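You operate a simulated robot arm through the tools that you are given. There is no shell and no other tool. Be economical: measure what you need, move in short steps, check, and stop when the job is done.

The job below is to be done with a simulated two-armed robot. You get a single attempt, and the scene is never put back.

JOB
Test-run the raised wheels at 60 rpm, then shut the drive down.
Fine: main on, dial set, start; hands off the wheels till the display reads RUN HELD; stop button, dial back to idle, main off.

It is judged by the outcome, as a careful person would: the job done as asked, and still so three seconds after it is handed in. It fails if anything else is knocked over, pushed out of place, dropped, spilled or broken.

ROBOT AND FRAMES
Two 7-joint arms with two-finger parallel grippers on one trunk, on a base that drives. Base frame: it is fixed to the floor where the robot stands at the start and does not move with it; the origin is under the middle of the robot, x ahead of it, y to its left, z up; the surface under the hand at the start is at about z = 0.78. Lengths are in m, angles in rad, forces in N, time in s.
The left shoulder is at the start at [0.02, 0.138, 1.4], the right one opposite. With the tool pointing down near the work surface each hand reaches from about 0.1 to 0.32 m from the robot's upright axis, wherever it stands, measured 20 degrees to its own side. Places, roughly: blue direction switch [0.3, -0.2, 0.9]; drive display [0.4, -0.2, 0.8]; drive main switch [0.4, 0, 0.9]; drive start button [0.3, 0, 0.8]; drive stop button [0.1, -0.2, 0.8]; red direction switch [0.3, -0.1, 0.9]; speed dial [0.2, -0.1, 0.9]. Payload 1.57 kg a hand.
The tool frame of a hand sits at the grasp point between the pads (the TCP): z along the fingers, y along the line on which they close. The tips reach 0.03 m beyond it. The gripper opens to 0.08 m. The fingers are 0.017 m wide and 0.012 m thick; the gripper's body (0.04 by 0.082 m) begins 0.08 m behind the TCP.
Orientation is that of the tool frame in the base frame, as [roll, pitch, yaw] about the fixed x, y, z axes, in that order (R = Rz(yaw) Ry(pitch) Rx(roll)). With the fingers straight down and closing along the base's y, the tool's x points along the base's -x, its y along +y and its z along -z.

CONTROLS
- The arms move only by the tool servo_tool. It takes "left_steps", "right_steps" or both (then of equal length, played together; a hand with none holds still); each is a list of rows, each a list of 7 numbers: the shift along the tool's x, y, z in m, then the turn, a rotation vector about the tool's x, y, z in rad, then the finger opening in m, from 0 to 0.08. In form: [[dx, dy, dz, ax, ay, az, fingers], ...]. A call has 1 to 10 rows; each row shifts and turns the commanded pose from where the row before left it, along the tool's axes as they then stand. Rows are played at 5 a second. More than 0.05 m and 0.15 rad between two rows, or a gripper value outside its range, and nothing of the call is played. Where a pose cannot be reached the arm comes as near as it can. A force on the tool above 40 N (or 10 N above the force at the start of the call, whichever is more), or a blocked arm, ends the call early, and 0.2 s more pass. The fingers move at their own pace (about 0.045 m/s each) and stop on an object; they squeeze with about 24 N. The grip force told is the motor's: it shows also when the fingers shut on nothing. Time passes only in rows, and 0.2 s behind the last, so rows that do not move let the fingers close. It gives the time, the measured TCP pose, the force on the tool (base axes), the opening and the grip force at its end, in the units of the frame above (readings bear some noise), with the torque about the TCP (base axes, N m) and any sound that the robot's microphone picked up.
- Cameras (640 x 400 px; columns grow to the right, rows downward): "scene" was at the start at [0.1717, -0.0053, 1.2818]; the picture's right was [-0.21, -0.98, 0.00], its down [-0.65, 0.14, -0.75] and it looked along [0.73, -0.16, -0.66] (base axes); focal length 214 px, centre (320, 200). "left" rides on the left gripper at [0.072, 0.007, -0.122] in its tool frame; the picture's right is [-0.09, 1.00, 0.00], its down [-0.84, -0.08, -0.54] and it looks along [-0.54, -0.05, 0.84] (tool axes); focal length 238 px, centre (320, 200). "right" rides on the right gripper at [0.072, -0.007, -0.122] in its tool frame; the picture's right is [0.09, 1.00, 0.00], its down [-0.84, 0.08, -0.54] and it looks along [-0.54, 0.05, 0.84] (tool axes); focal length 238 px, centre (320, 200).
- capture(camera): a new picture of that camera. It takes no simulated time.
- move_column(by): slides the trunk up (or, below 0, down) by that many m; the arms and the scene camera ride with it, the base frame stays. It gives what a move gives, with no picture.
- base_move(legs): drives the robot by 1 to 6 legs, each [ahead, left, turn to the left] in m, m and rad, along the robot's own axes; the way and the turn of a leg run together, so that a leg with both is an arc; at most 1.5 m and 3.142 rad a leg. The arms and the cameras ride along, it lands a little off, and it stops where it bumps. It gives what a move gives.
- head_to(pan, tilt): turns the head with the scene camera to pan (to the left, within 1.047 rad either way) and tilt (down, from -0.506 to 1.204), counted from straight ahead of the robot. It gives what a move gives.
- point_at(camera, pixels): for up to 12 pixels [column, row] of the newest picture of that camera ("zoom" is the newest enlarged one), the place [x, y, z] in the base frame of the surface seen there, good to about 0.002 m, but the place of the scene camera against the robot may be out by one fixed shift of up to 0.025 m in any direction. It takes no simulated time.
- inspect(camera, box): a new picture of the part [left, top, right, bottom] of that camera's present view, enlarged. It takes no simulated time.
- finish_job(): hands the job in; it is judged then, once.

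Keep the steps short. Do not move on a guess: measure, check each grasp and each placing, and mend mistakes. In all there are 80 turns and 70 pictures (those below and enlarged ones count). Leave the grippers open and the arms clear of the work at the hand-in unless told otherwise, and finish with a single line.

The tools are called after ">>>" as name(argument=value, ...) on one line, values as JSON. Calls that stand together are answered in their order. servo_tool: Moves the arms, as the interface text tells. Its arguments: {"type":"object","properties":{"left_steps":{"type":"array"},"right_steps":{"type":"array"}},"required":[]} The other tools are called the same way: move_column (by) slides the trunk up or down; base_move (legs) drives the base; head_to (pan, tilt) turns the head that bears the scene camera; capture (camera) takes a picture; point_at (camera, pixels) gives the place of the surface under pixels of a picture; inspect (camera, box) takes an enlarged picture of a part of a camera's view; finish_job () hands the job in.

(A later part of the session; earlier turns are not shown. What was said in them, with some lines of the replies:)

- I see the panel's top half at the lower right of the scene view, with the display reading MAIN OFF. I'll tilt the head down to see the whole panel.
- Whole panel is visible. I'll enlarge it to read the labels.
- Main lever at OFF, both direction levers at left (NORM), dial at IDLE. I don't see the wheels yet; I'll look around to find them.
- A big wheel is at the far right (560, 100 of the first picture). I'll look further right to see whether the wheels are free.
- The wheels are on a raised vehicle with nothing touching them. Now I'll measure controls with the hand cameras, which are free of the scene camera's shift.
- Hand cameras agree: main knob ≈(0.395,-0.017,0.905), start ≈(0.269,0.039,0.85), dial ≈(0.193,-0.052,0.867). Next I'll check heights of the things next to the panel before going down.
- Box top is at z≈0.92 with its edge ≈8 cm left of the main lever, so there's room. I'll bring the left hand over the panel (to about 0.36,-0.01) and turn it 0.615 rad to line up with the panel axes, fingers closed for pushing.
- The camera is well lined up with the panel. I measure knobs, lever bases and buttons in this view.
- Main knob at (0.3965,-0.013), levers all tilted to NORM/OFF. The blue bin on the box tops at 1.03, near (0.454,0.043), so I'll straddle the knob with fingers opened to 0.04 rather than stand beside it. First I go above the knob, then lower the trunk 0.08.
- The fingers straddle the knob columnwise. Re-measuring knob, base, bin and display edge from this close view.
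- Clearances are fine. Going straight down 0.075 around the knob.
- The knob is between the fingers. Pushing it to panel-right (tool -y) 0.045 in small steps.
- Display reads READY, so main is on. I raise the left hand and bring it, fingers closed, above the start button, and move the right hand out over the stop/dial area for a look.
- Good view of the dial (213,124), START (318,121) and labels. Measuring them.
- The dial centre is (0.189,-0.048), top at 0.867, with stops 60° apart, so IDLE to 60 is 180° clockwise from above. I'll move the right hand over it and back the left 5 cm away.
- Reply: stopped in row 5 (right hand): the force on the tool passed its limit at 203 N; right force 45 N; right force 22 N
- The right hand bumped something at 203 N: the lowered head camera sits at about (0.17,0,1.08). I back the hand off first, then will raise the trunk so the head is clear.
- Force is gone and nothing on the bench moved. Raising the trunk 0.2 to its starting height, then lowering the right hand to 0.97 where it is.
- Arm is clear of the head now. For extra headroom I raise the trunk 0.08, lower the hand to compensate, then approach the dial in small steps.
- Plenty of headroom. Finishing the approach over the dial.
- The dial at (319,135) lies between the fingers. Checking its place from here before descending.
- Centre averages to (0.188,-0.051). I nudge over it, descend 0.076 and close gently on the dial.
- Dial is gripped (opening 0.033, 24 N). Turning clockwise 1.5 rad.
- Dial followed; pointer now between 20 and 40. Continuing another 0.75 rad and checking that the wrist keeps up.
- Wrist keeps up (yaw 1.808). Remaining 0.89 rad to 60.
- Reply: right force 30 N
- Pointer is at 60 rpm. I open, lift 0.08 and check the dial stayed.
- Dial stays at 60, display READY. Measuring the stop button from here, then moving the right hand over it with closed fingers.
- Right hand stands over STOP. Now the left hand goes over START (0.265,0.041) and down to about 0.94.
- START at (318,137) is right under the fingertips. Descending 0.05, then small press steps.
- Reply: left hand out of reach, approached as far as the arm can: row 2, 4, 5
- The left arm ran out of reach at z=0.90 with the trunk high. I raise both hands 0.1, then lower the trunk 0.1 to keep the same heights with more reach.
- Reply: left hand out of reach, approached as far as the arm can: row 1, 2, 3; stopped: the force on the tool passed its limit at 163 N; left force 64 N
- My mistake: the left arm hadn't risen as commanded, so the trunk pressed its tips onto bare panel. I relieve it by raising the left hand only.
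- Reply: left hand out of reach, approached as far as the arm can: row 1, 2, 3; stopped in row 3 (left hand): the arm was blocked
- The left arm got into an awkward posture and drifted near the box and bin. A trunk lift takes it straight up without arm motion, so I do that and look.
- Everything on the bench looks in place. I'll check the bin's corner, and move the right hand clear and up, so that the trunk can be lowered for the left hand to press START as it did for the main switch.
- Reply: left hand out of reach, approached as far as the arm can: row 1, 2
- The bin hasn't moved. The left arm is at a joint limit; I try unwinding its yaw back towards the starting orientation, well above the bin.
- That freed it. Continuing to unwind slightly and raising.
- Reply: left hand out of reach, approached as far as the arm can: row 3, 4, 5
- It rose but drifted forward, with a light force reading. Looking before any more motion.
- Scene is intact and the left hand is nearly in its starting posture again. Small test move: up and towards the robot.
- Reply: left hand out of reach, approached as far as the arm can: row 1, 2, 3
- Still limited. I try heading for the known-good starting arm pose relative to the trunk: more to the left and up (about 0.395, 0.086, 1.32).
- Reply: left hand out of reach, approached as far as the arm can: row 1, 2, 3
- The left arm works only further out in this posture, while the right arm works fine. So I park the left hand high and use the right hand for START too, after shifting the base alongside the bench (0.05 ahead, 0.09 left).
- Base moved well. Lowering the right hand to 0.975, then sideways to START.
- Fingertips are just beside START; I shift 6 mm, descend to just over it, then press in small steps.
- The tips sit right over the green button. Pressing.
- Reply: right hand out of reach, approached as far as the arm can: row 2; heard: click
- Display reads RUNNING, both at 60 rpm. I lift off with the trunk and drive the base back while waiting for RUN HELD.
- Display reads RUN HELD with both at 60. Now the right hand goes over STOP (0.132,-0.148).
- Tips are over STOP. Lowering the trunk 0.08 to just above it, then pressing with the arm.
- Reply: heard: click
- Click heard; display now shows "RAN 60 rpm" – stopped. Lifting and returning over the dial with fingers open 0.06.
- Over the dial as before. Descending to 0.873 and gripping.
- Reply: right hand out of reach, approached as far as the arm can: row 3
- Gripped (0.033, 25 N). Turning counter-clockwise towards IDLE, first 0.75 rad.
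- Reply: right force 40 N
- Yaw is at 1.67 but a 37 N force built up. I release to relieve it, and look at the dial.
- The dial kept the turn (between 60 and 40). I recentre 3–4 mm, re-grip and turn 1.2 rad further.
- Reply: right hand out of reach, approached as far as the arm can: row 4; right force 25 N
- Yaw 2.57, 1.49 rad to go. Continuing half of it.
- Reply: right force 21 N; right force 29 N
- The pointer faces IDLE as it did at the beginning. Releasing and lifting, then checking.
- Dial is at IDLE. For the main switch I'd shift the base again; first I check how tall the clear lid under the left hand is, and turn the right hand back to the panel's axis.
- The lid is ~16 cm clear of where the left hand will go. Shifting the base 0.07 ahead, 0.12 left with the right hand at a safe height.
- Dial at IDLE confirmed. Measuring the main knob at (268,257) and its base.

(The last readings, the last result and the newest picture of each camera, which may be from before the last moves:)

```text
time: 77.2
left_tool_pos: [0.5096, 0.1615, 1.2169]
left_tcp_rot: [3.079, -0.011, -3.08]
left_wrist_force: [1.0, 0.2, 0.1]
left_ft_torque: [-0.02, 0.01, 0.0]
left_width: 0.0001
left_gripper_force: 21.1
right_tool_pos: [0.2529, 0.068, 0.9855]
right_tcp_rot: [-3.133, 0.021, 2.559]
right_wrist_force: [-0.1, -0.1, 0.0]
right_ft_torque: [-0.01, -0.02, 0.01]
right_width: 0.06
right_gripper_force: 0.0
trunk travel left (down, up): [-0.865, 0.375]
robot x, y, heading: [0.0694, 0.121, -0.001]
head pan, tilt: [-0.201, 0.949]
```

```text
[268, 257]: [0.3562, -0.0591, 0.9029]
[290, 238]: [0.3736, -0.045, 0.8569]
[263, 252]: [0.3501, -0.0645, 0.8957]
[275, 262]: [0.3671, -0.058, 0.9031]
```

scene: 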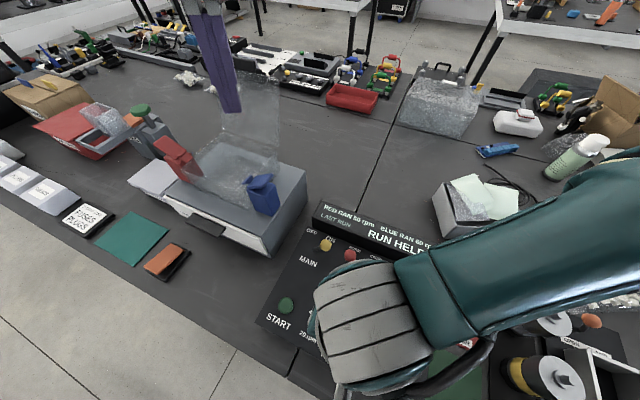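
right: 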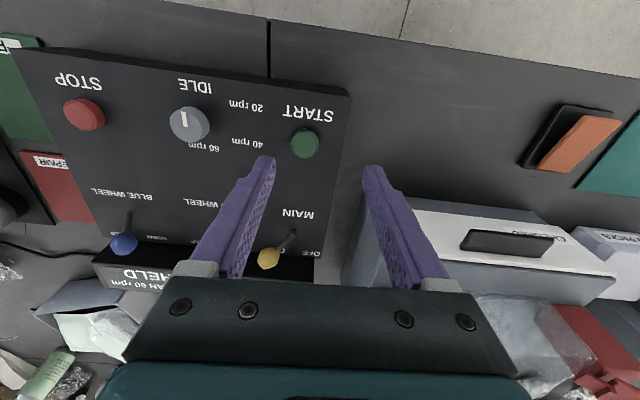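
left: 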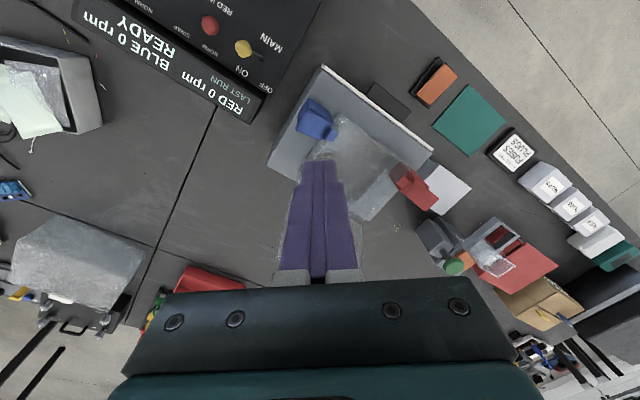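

Moving over the knob (0.362,-0.061) at the same height, with opening 0.045.

>>> servo_tool(right_steps=[[-0.0324, -0.0096, 0, 0, 0, 0, 0.045], [-0.0324, -0.0096, 0, 0, 0, 0, 0.045], [-0.0324, -0.0096, 0, 0, 0, 0, 0.045], [-0.0324, -0.0096, 0, 0, 0, 0, 0.045], [-0.0324, -0.0096, 0, 0, 0, 0, 0.045]])

>>> capture(camera="right")

```text
time: 78.4
left_tool_pos: [0.5089, 0.1618, 1.2177]
left_tcp_rot: [3.078, -0.011, -3.081]
left_wrist_force: [0.2, 0.2, 0.2]
left_ft_torque: [0.02, 0.0, 0.01]
left_width: 0.0001
left_gripper_force: 21.5
right_tool_pos: [0.3598, -0.0605, 0.9881]
right_tcp_rot: [-3.135, 0.02, 2.56]
right_wrist_force: [-0.3, 0.2, -1.1]
right_ft_torque: [0.0, -0.01, 0.0]
right_width: 0.0453
right_gripper_force: 0.0
trunk travel left (down, up): [-0.865, 0.375]
robot x, y, heading: [0.0668, 0.1177, 0.0]
head pan, tilt: [-0.201, 0.949]
```

```text
14 pictures are left
```

right: 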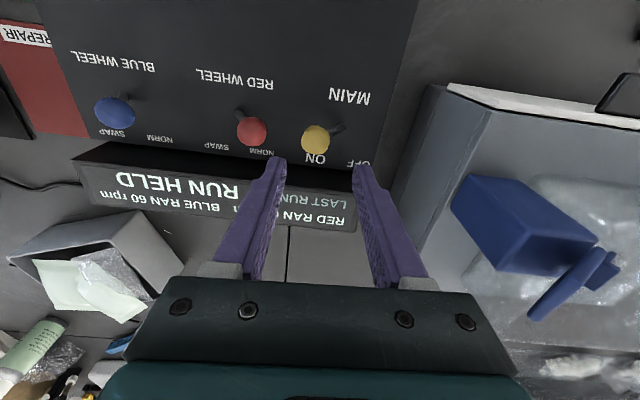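

Knob is between the fingers, with the red knob about 2 cm outside them. Descending 0.083.

>>> servo_tool(right_steps=[[0, -0.001, 0.028, 0, 0, 0, 0.045], [0, 0, 0.028, 0, 0, 0, 0.045], [0, 0, 0.027, 0, 0, 0, 0.045]])

>>> capture(camera="right")

```text
time: 79.2
left_tool_pos: [0.5087, 0.1619, 1.2164]
left_tcp_rot: [3.078, -0.011, -3.081]
left_wrist_force: [-0.4, -1.0, 0.4]
left_ft_torque: [0.05, 0.0, 0.01]
left_width: 0.0
left_gripper_force: 21.5
right_tool_pos: [0.3619, -0.0646, 0.9069]
right_tcp_rot: [-3.135, 0.019, 2.557]
right_wrist_force: [-0.7, -0.4, 0.3]
right_ft_torque: [0.03, -0.01, -0.01]
right_width: 0.0451
right_gripper_force: 0.0
trunk travel left (down, up): [-0.865, 0.375]
robot x, y, heading: [0.0646, 0.1188, 0.002]
head pan, tilt: [-0.201, 0.949]
```

```text
13 pictures are left
```

right: 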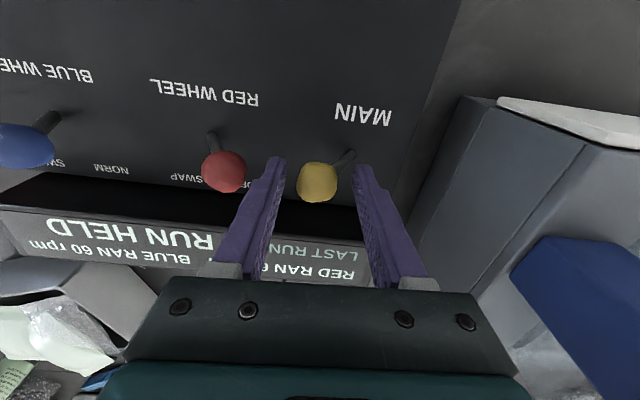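

Knob well between the fingers. Pushing panel-left (tool +y) about 0.05 in small steps.

>>> servo_tool(right_steps=[[0, 0.009, 0, 0, 0, 0, 0.045], [0, 0.009, 0, 0, 0, 0, 0.045], [0, 0.009, 0, 0, 0, 0, 0.045], [0, 0.009, 0, 0, 0, 0, 0.045], [0, 0.009, 0, 0, 0, 0, 0.045], [0, 0.005, 0, 0, 0, 0, 0.045]])

>>> capture(camera="right")

```text
time: 80.6
left_tool_pos: [0.5085, 0.1625, 1.217]
left_tcp_rot: [3.08, -0.011, -3.079]
left_wrist_force: [1.2, -0.2, -0.8]
left_ft_torque: [0.02, 0.0, -0.02]
left_width: 0.0
left_gripper_force: 21.0
right_tool_pos: [0.3615, -0.0277, 0.9092]
right_tcp_rot: [-3.135, 0.021, 2.559]
right_wrist_force: [0.0, 0.2, 0.5]
right_ft_torque: [0.01, 0.01, 0.01]
right_width: 0.0448
right_gripper_force: 0.1
right hand out of reach, approached as far as the arm can: row 1, 2, 3, 4, 5
trunk travel left (down, up): [-0.865, 0.375]
robot x, y, heading: [0.069, 0.1162, -0.003]
head pan, tilt: [-0.201, 0.949]
```

```text
12 pictures are left
```

right: 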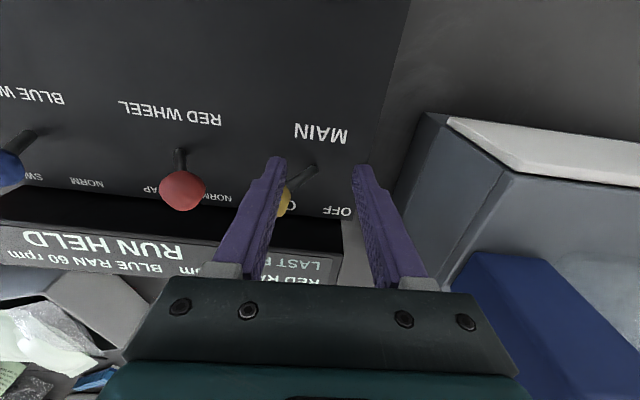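

The arm hit its reach limit and slid in front of the knob without pushing it. I'll do this with the arm held rigid: trunk up 0.07, base sideways -0.034, then check.

>>> move_column(by=0.07)

>>> base_move(legs=[[0.001, -0.036, 0]])

>>> capture(camera="right")

```text
time: 81.7
left_tool_pos: [0.5097, 0.162, 1.287]
left_tcp_rot: [3.079, -0.011, -3.079]
left_wrist_force: [0.3, -0.7, -0.7]
left_ft_torque: [0.0, 0.0, 0.0]
left_width: 0.0
left_gripper_force: 21.6
right_tool_pos: [0.362, -0.0282, 0.9792]
right_tcp_rot: [-3.134, 0.02, 2.558]
right_wrist_force: [-0.4, 0.4, -0.3]
right_ft_torque: [-0.02, -0.03, -0.01]
right_width: 0.0452
right_gripper_force: 0.0
trunk travel left (down, up): [-0.935, 0.305]
robot x, y, heading: [0.0673, 0.12, 0.001]
head pan, tilt: [-0.201, 0.949]
```

```text
time: 82.5
left_tool_pos: [0.5111, 0.1266, 1.2871]
left_tcp_rot: [3.078, -0.01, -3.08]
left_wrist_force: [-0.4, 0.2, -0.8]
left_ft_torque: [0.0, 0.04, -0.01]
left_width: 0.0
left_gripper_force: 21.4
right_tool_pos: [0.3625, -0.0629, 0.978]
right_tcp_rot: [-3.132, 0.022, 2.559]
right_wrist_force: [0.5, -0.7, 0.5]
right_ft_torque: [0.01, -0.01, 0.02]
right_width: 0.045
right_gripper_force: 0.0
trunk travel left (down, up): [-0.935, 0.305]
robot x, y, heading: [0.0699, 0.0816, 0.004]
head pan, tilt: [-0.201, 0.949]
```

```text
11 pictures are left
```

right: 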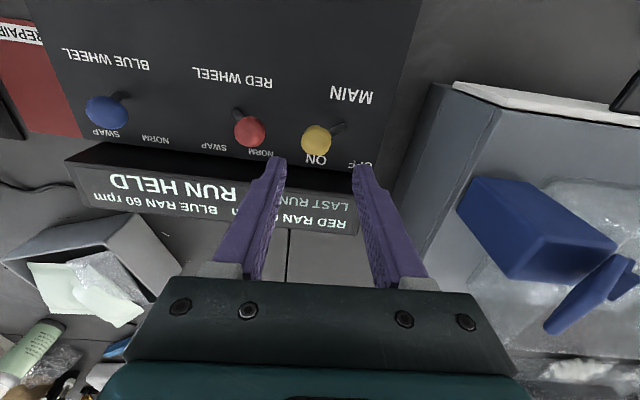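

Straddling again at (0.3625,-0.063). Lowering the trunk 0.072.

>>> move_column(by=-0.072)

>>> base_move(legs=[[0.029, 0.041, 0]])

>>> capture(camera="right")

```text
time: 83.6
left_tool_pos: [0.5097, 0.1273, 1.2146]
left_tcp_rot: [3.079, -0.011, -3.08]
left_wrist_force: [-0.2, 0.2, -0.9]
left_ft_torque: [-0.06, -0.03, 0.02]
left_width: 0.0
left_gripper_force: 21.4
right_tool_pos: [0.365, -0.0636, 0.907]
right_tcp_rot: [-3.133, 0.02, 2.558]
right_wrist_force: [0.4, 0.6, 0.0]
right_ft_torque: [0.02, 0.0, -0.02]
right_width: 0.045
right_gripper_force: 0.1
trunk travel left (down, up): [-0.863, 0.377]
robot x, y, heading: [0.068, 0.0865, 0.005]
head pan, tilt: [-0.201, 0.949]
```

```text
time: 84.5
left_tool_pos: [0.5391, 0.1666, 1.2148]
left_tcp_rot: [3.079, -0.011, -3.08]
left_wrist_force: [-0.2, 1.2, 0.9]
left_ft_torque: [0.03, -0.01, 0.01]
left_width: 0.0001
left_gripper_force: 21.9
right_tool_pos: [0.3927, -0.0224, 0.9077]
right_tcp_rot: [-3.132, 0.021, 2.557]
right_wrist_force: [-0.4, -1.1, 0.6]
right_ft_torque: [-0.01, -0.01, 0.01]
right_width: 0.0452
right_gripper_force: 0.0
trunk travel left (down, up): [-0.863, 0.377]
robot x, y, heading: [0.0999, 0.1249, 0.003]
head pan, tilt: [-0.201, 0.949]
```

```text
10 pictures are left
```

right: 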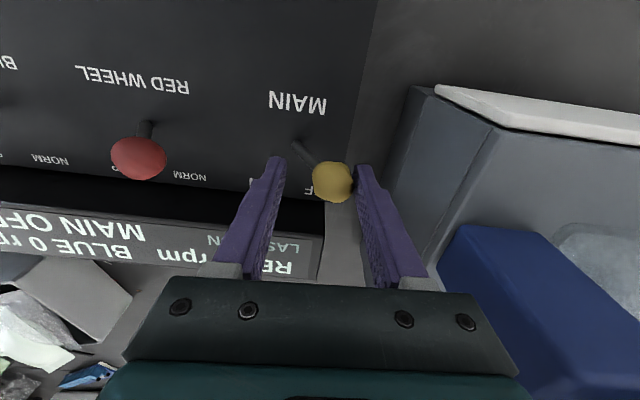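

MAIN OFF is displayed and the knob sits at OFF. Lifting the trunk straight up 0.2, driving back to the start and opening the grippers.

>>> move_column(by=0.2)

>>> base_move(legs=[[-0.15, -0.1, 0]])

>>> servo_tool(left_steps=[[0, 0, 0, 0, 0, 0, 0.08], [0, 0, 0, 0, 0, 0, 0.08], [0, 0, 0, 0, 0, 0, 0.08], [0, 0, 0, 0, 0, 0, 0.08], [0, 0, 0, 0, 0, 0, 0.08]], right_steps=[[0, 0, 0, 0, 0, 0, 0.08], [0, 0, 0, 0, 0, 0, 0.08], [0, 0, 0, 0, 0, 0, 0.08], [0, 0, 0, 0, 0, 0, 0.08], [0, 0, 0, 0, 0, 0, 0.08]])

>>> capture(camera="scene")

```text
time: 86.7
left_tool_pos: [0.5399, 0.1658, 1.4149]
left_tcp_rot: [3.08, -0.011, -3.08]
left_wrist_force: [-0.8, 0.4, 0.5]
left_ft_torque: [0.01, 0.01, 0.01]
left_width: 0.0002
left_gripper_force: 21.3
right_tool_pos: [0.3916, -0.0244, 1.1075]
right_tcp_rot: [-3.133, 0.021, 2.556]
right_wrist_force: [-0.9, -0.8, 0.7]
right_ft_torque: [-0.02, 0.03, 0.02]
right_width: 0.0446
right_gripper_force: 0.1
trunk travel left (down, up): [-1.063, 0.177]
robot x, y, heading: [0.0982, 0.1291, 0.003]
head pan, tilt: [-0.201, 0.949]
```

```text
time: 88.2
left_tool_pos: [0.3928, 0.0645, 1.4148]
left_tcp_rot: [3.078, -0.009, -3.081]
left_wrist_force: [0.8, -0.2, -0.3]
left_ft_torque: [0.01, 0.01, -0.02]
left_width: 0.0
left_gripper_force: 20.6
right_tool_pos: [0.2466, -0.1244, 1.1075]
right_tcp_rot: [-3.133, 0.021, 2.558]
right_wrist_force: [1.0, -0.7, -0.6]
right_ft_torque: [-0.02, -0.02, -0.01]
right_width: 0.0449
right_gripper_force: 0.0
trunk travel left (down, up): [-1.063, 0.177]
robot x, y, heading: [-0.0446, 0.0245, 0.002]
head pan, tilt: [-0.201, 0.949]
```

```text
time: 89.4
left_tool_pos: [0.392, 0.0664, 1.4142]
left_tcp_rot: [3.079, -0.009, -3.083]
left_wrist_force: [0.1, 0.1, 0.0]
left_ft_torque: [0.01, -0.04, -0.01]
left_width: 0.0798
left_gripper_force: 0.0
right_tool_pos: [0.246, -0.1228, 1.1077]
right_tcp_rot: [-3.133, 0.02, 2.559]
right_wrist_force: [0.2, 0.5, 0.3]
right_ft_torque: [0.0, -0.01, -0.01]
right_width: 0.0799
right_gripper_force: 0.0
trunk travel left (down, up): [-1.063, 0.177]
robot x, y, heading: [-0.0473, 0.0213, 0.007]
head pan, tilt: [-0.201, 0.949]
```

```text
9 pictures are left
```

scene: 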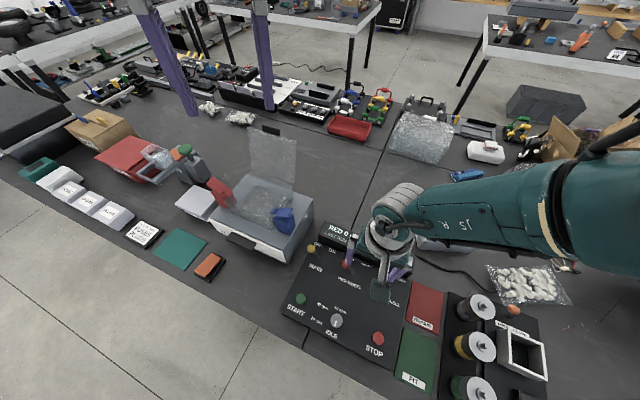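

Everything stands in place. Final check of display, levers and dial through the right hand camera.

>>> capture(camera="right")

>>> inspect(camera="scene", box=[270, 210, 450, 370])

```text
8 pictures are left
```

right: 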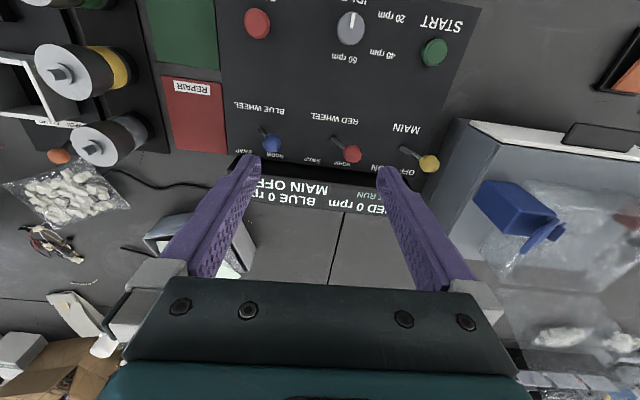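

```text
2.50 times, centred on (360, 290) of scene
```

zoom: 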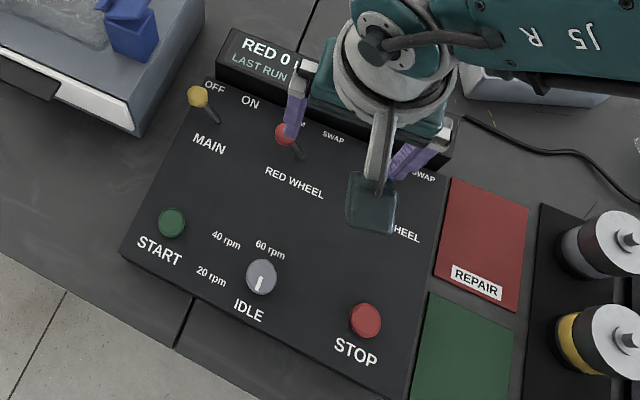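

The display shows MAIN OFF with both wheels at 0 rpm. The dial is at IDLE, the direction switches are still at NORM, and the grippers are open and clear, so I'm handing in.

>>> finish_job()

```text
The job is handed in.
```

The wheels ran at 60 rpm until the display read RUN HELD, and the drive is now stopped with the dial at IDLE and the main off; on the way one hand hit the robot's own head (203 N) and one pressed bare panel (163 N), with no damage or displacement seen.
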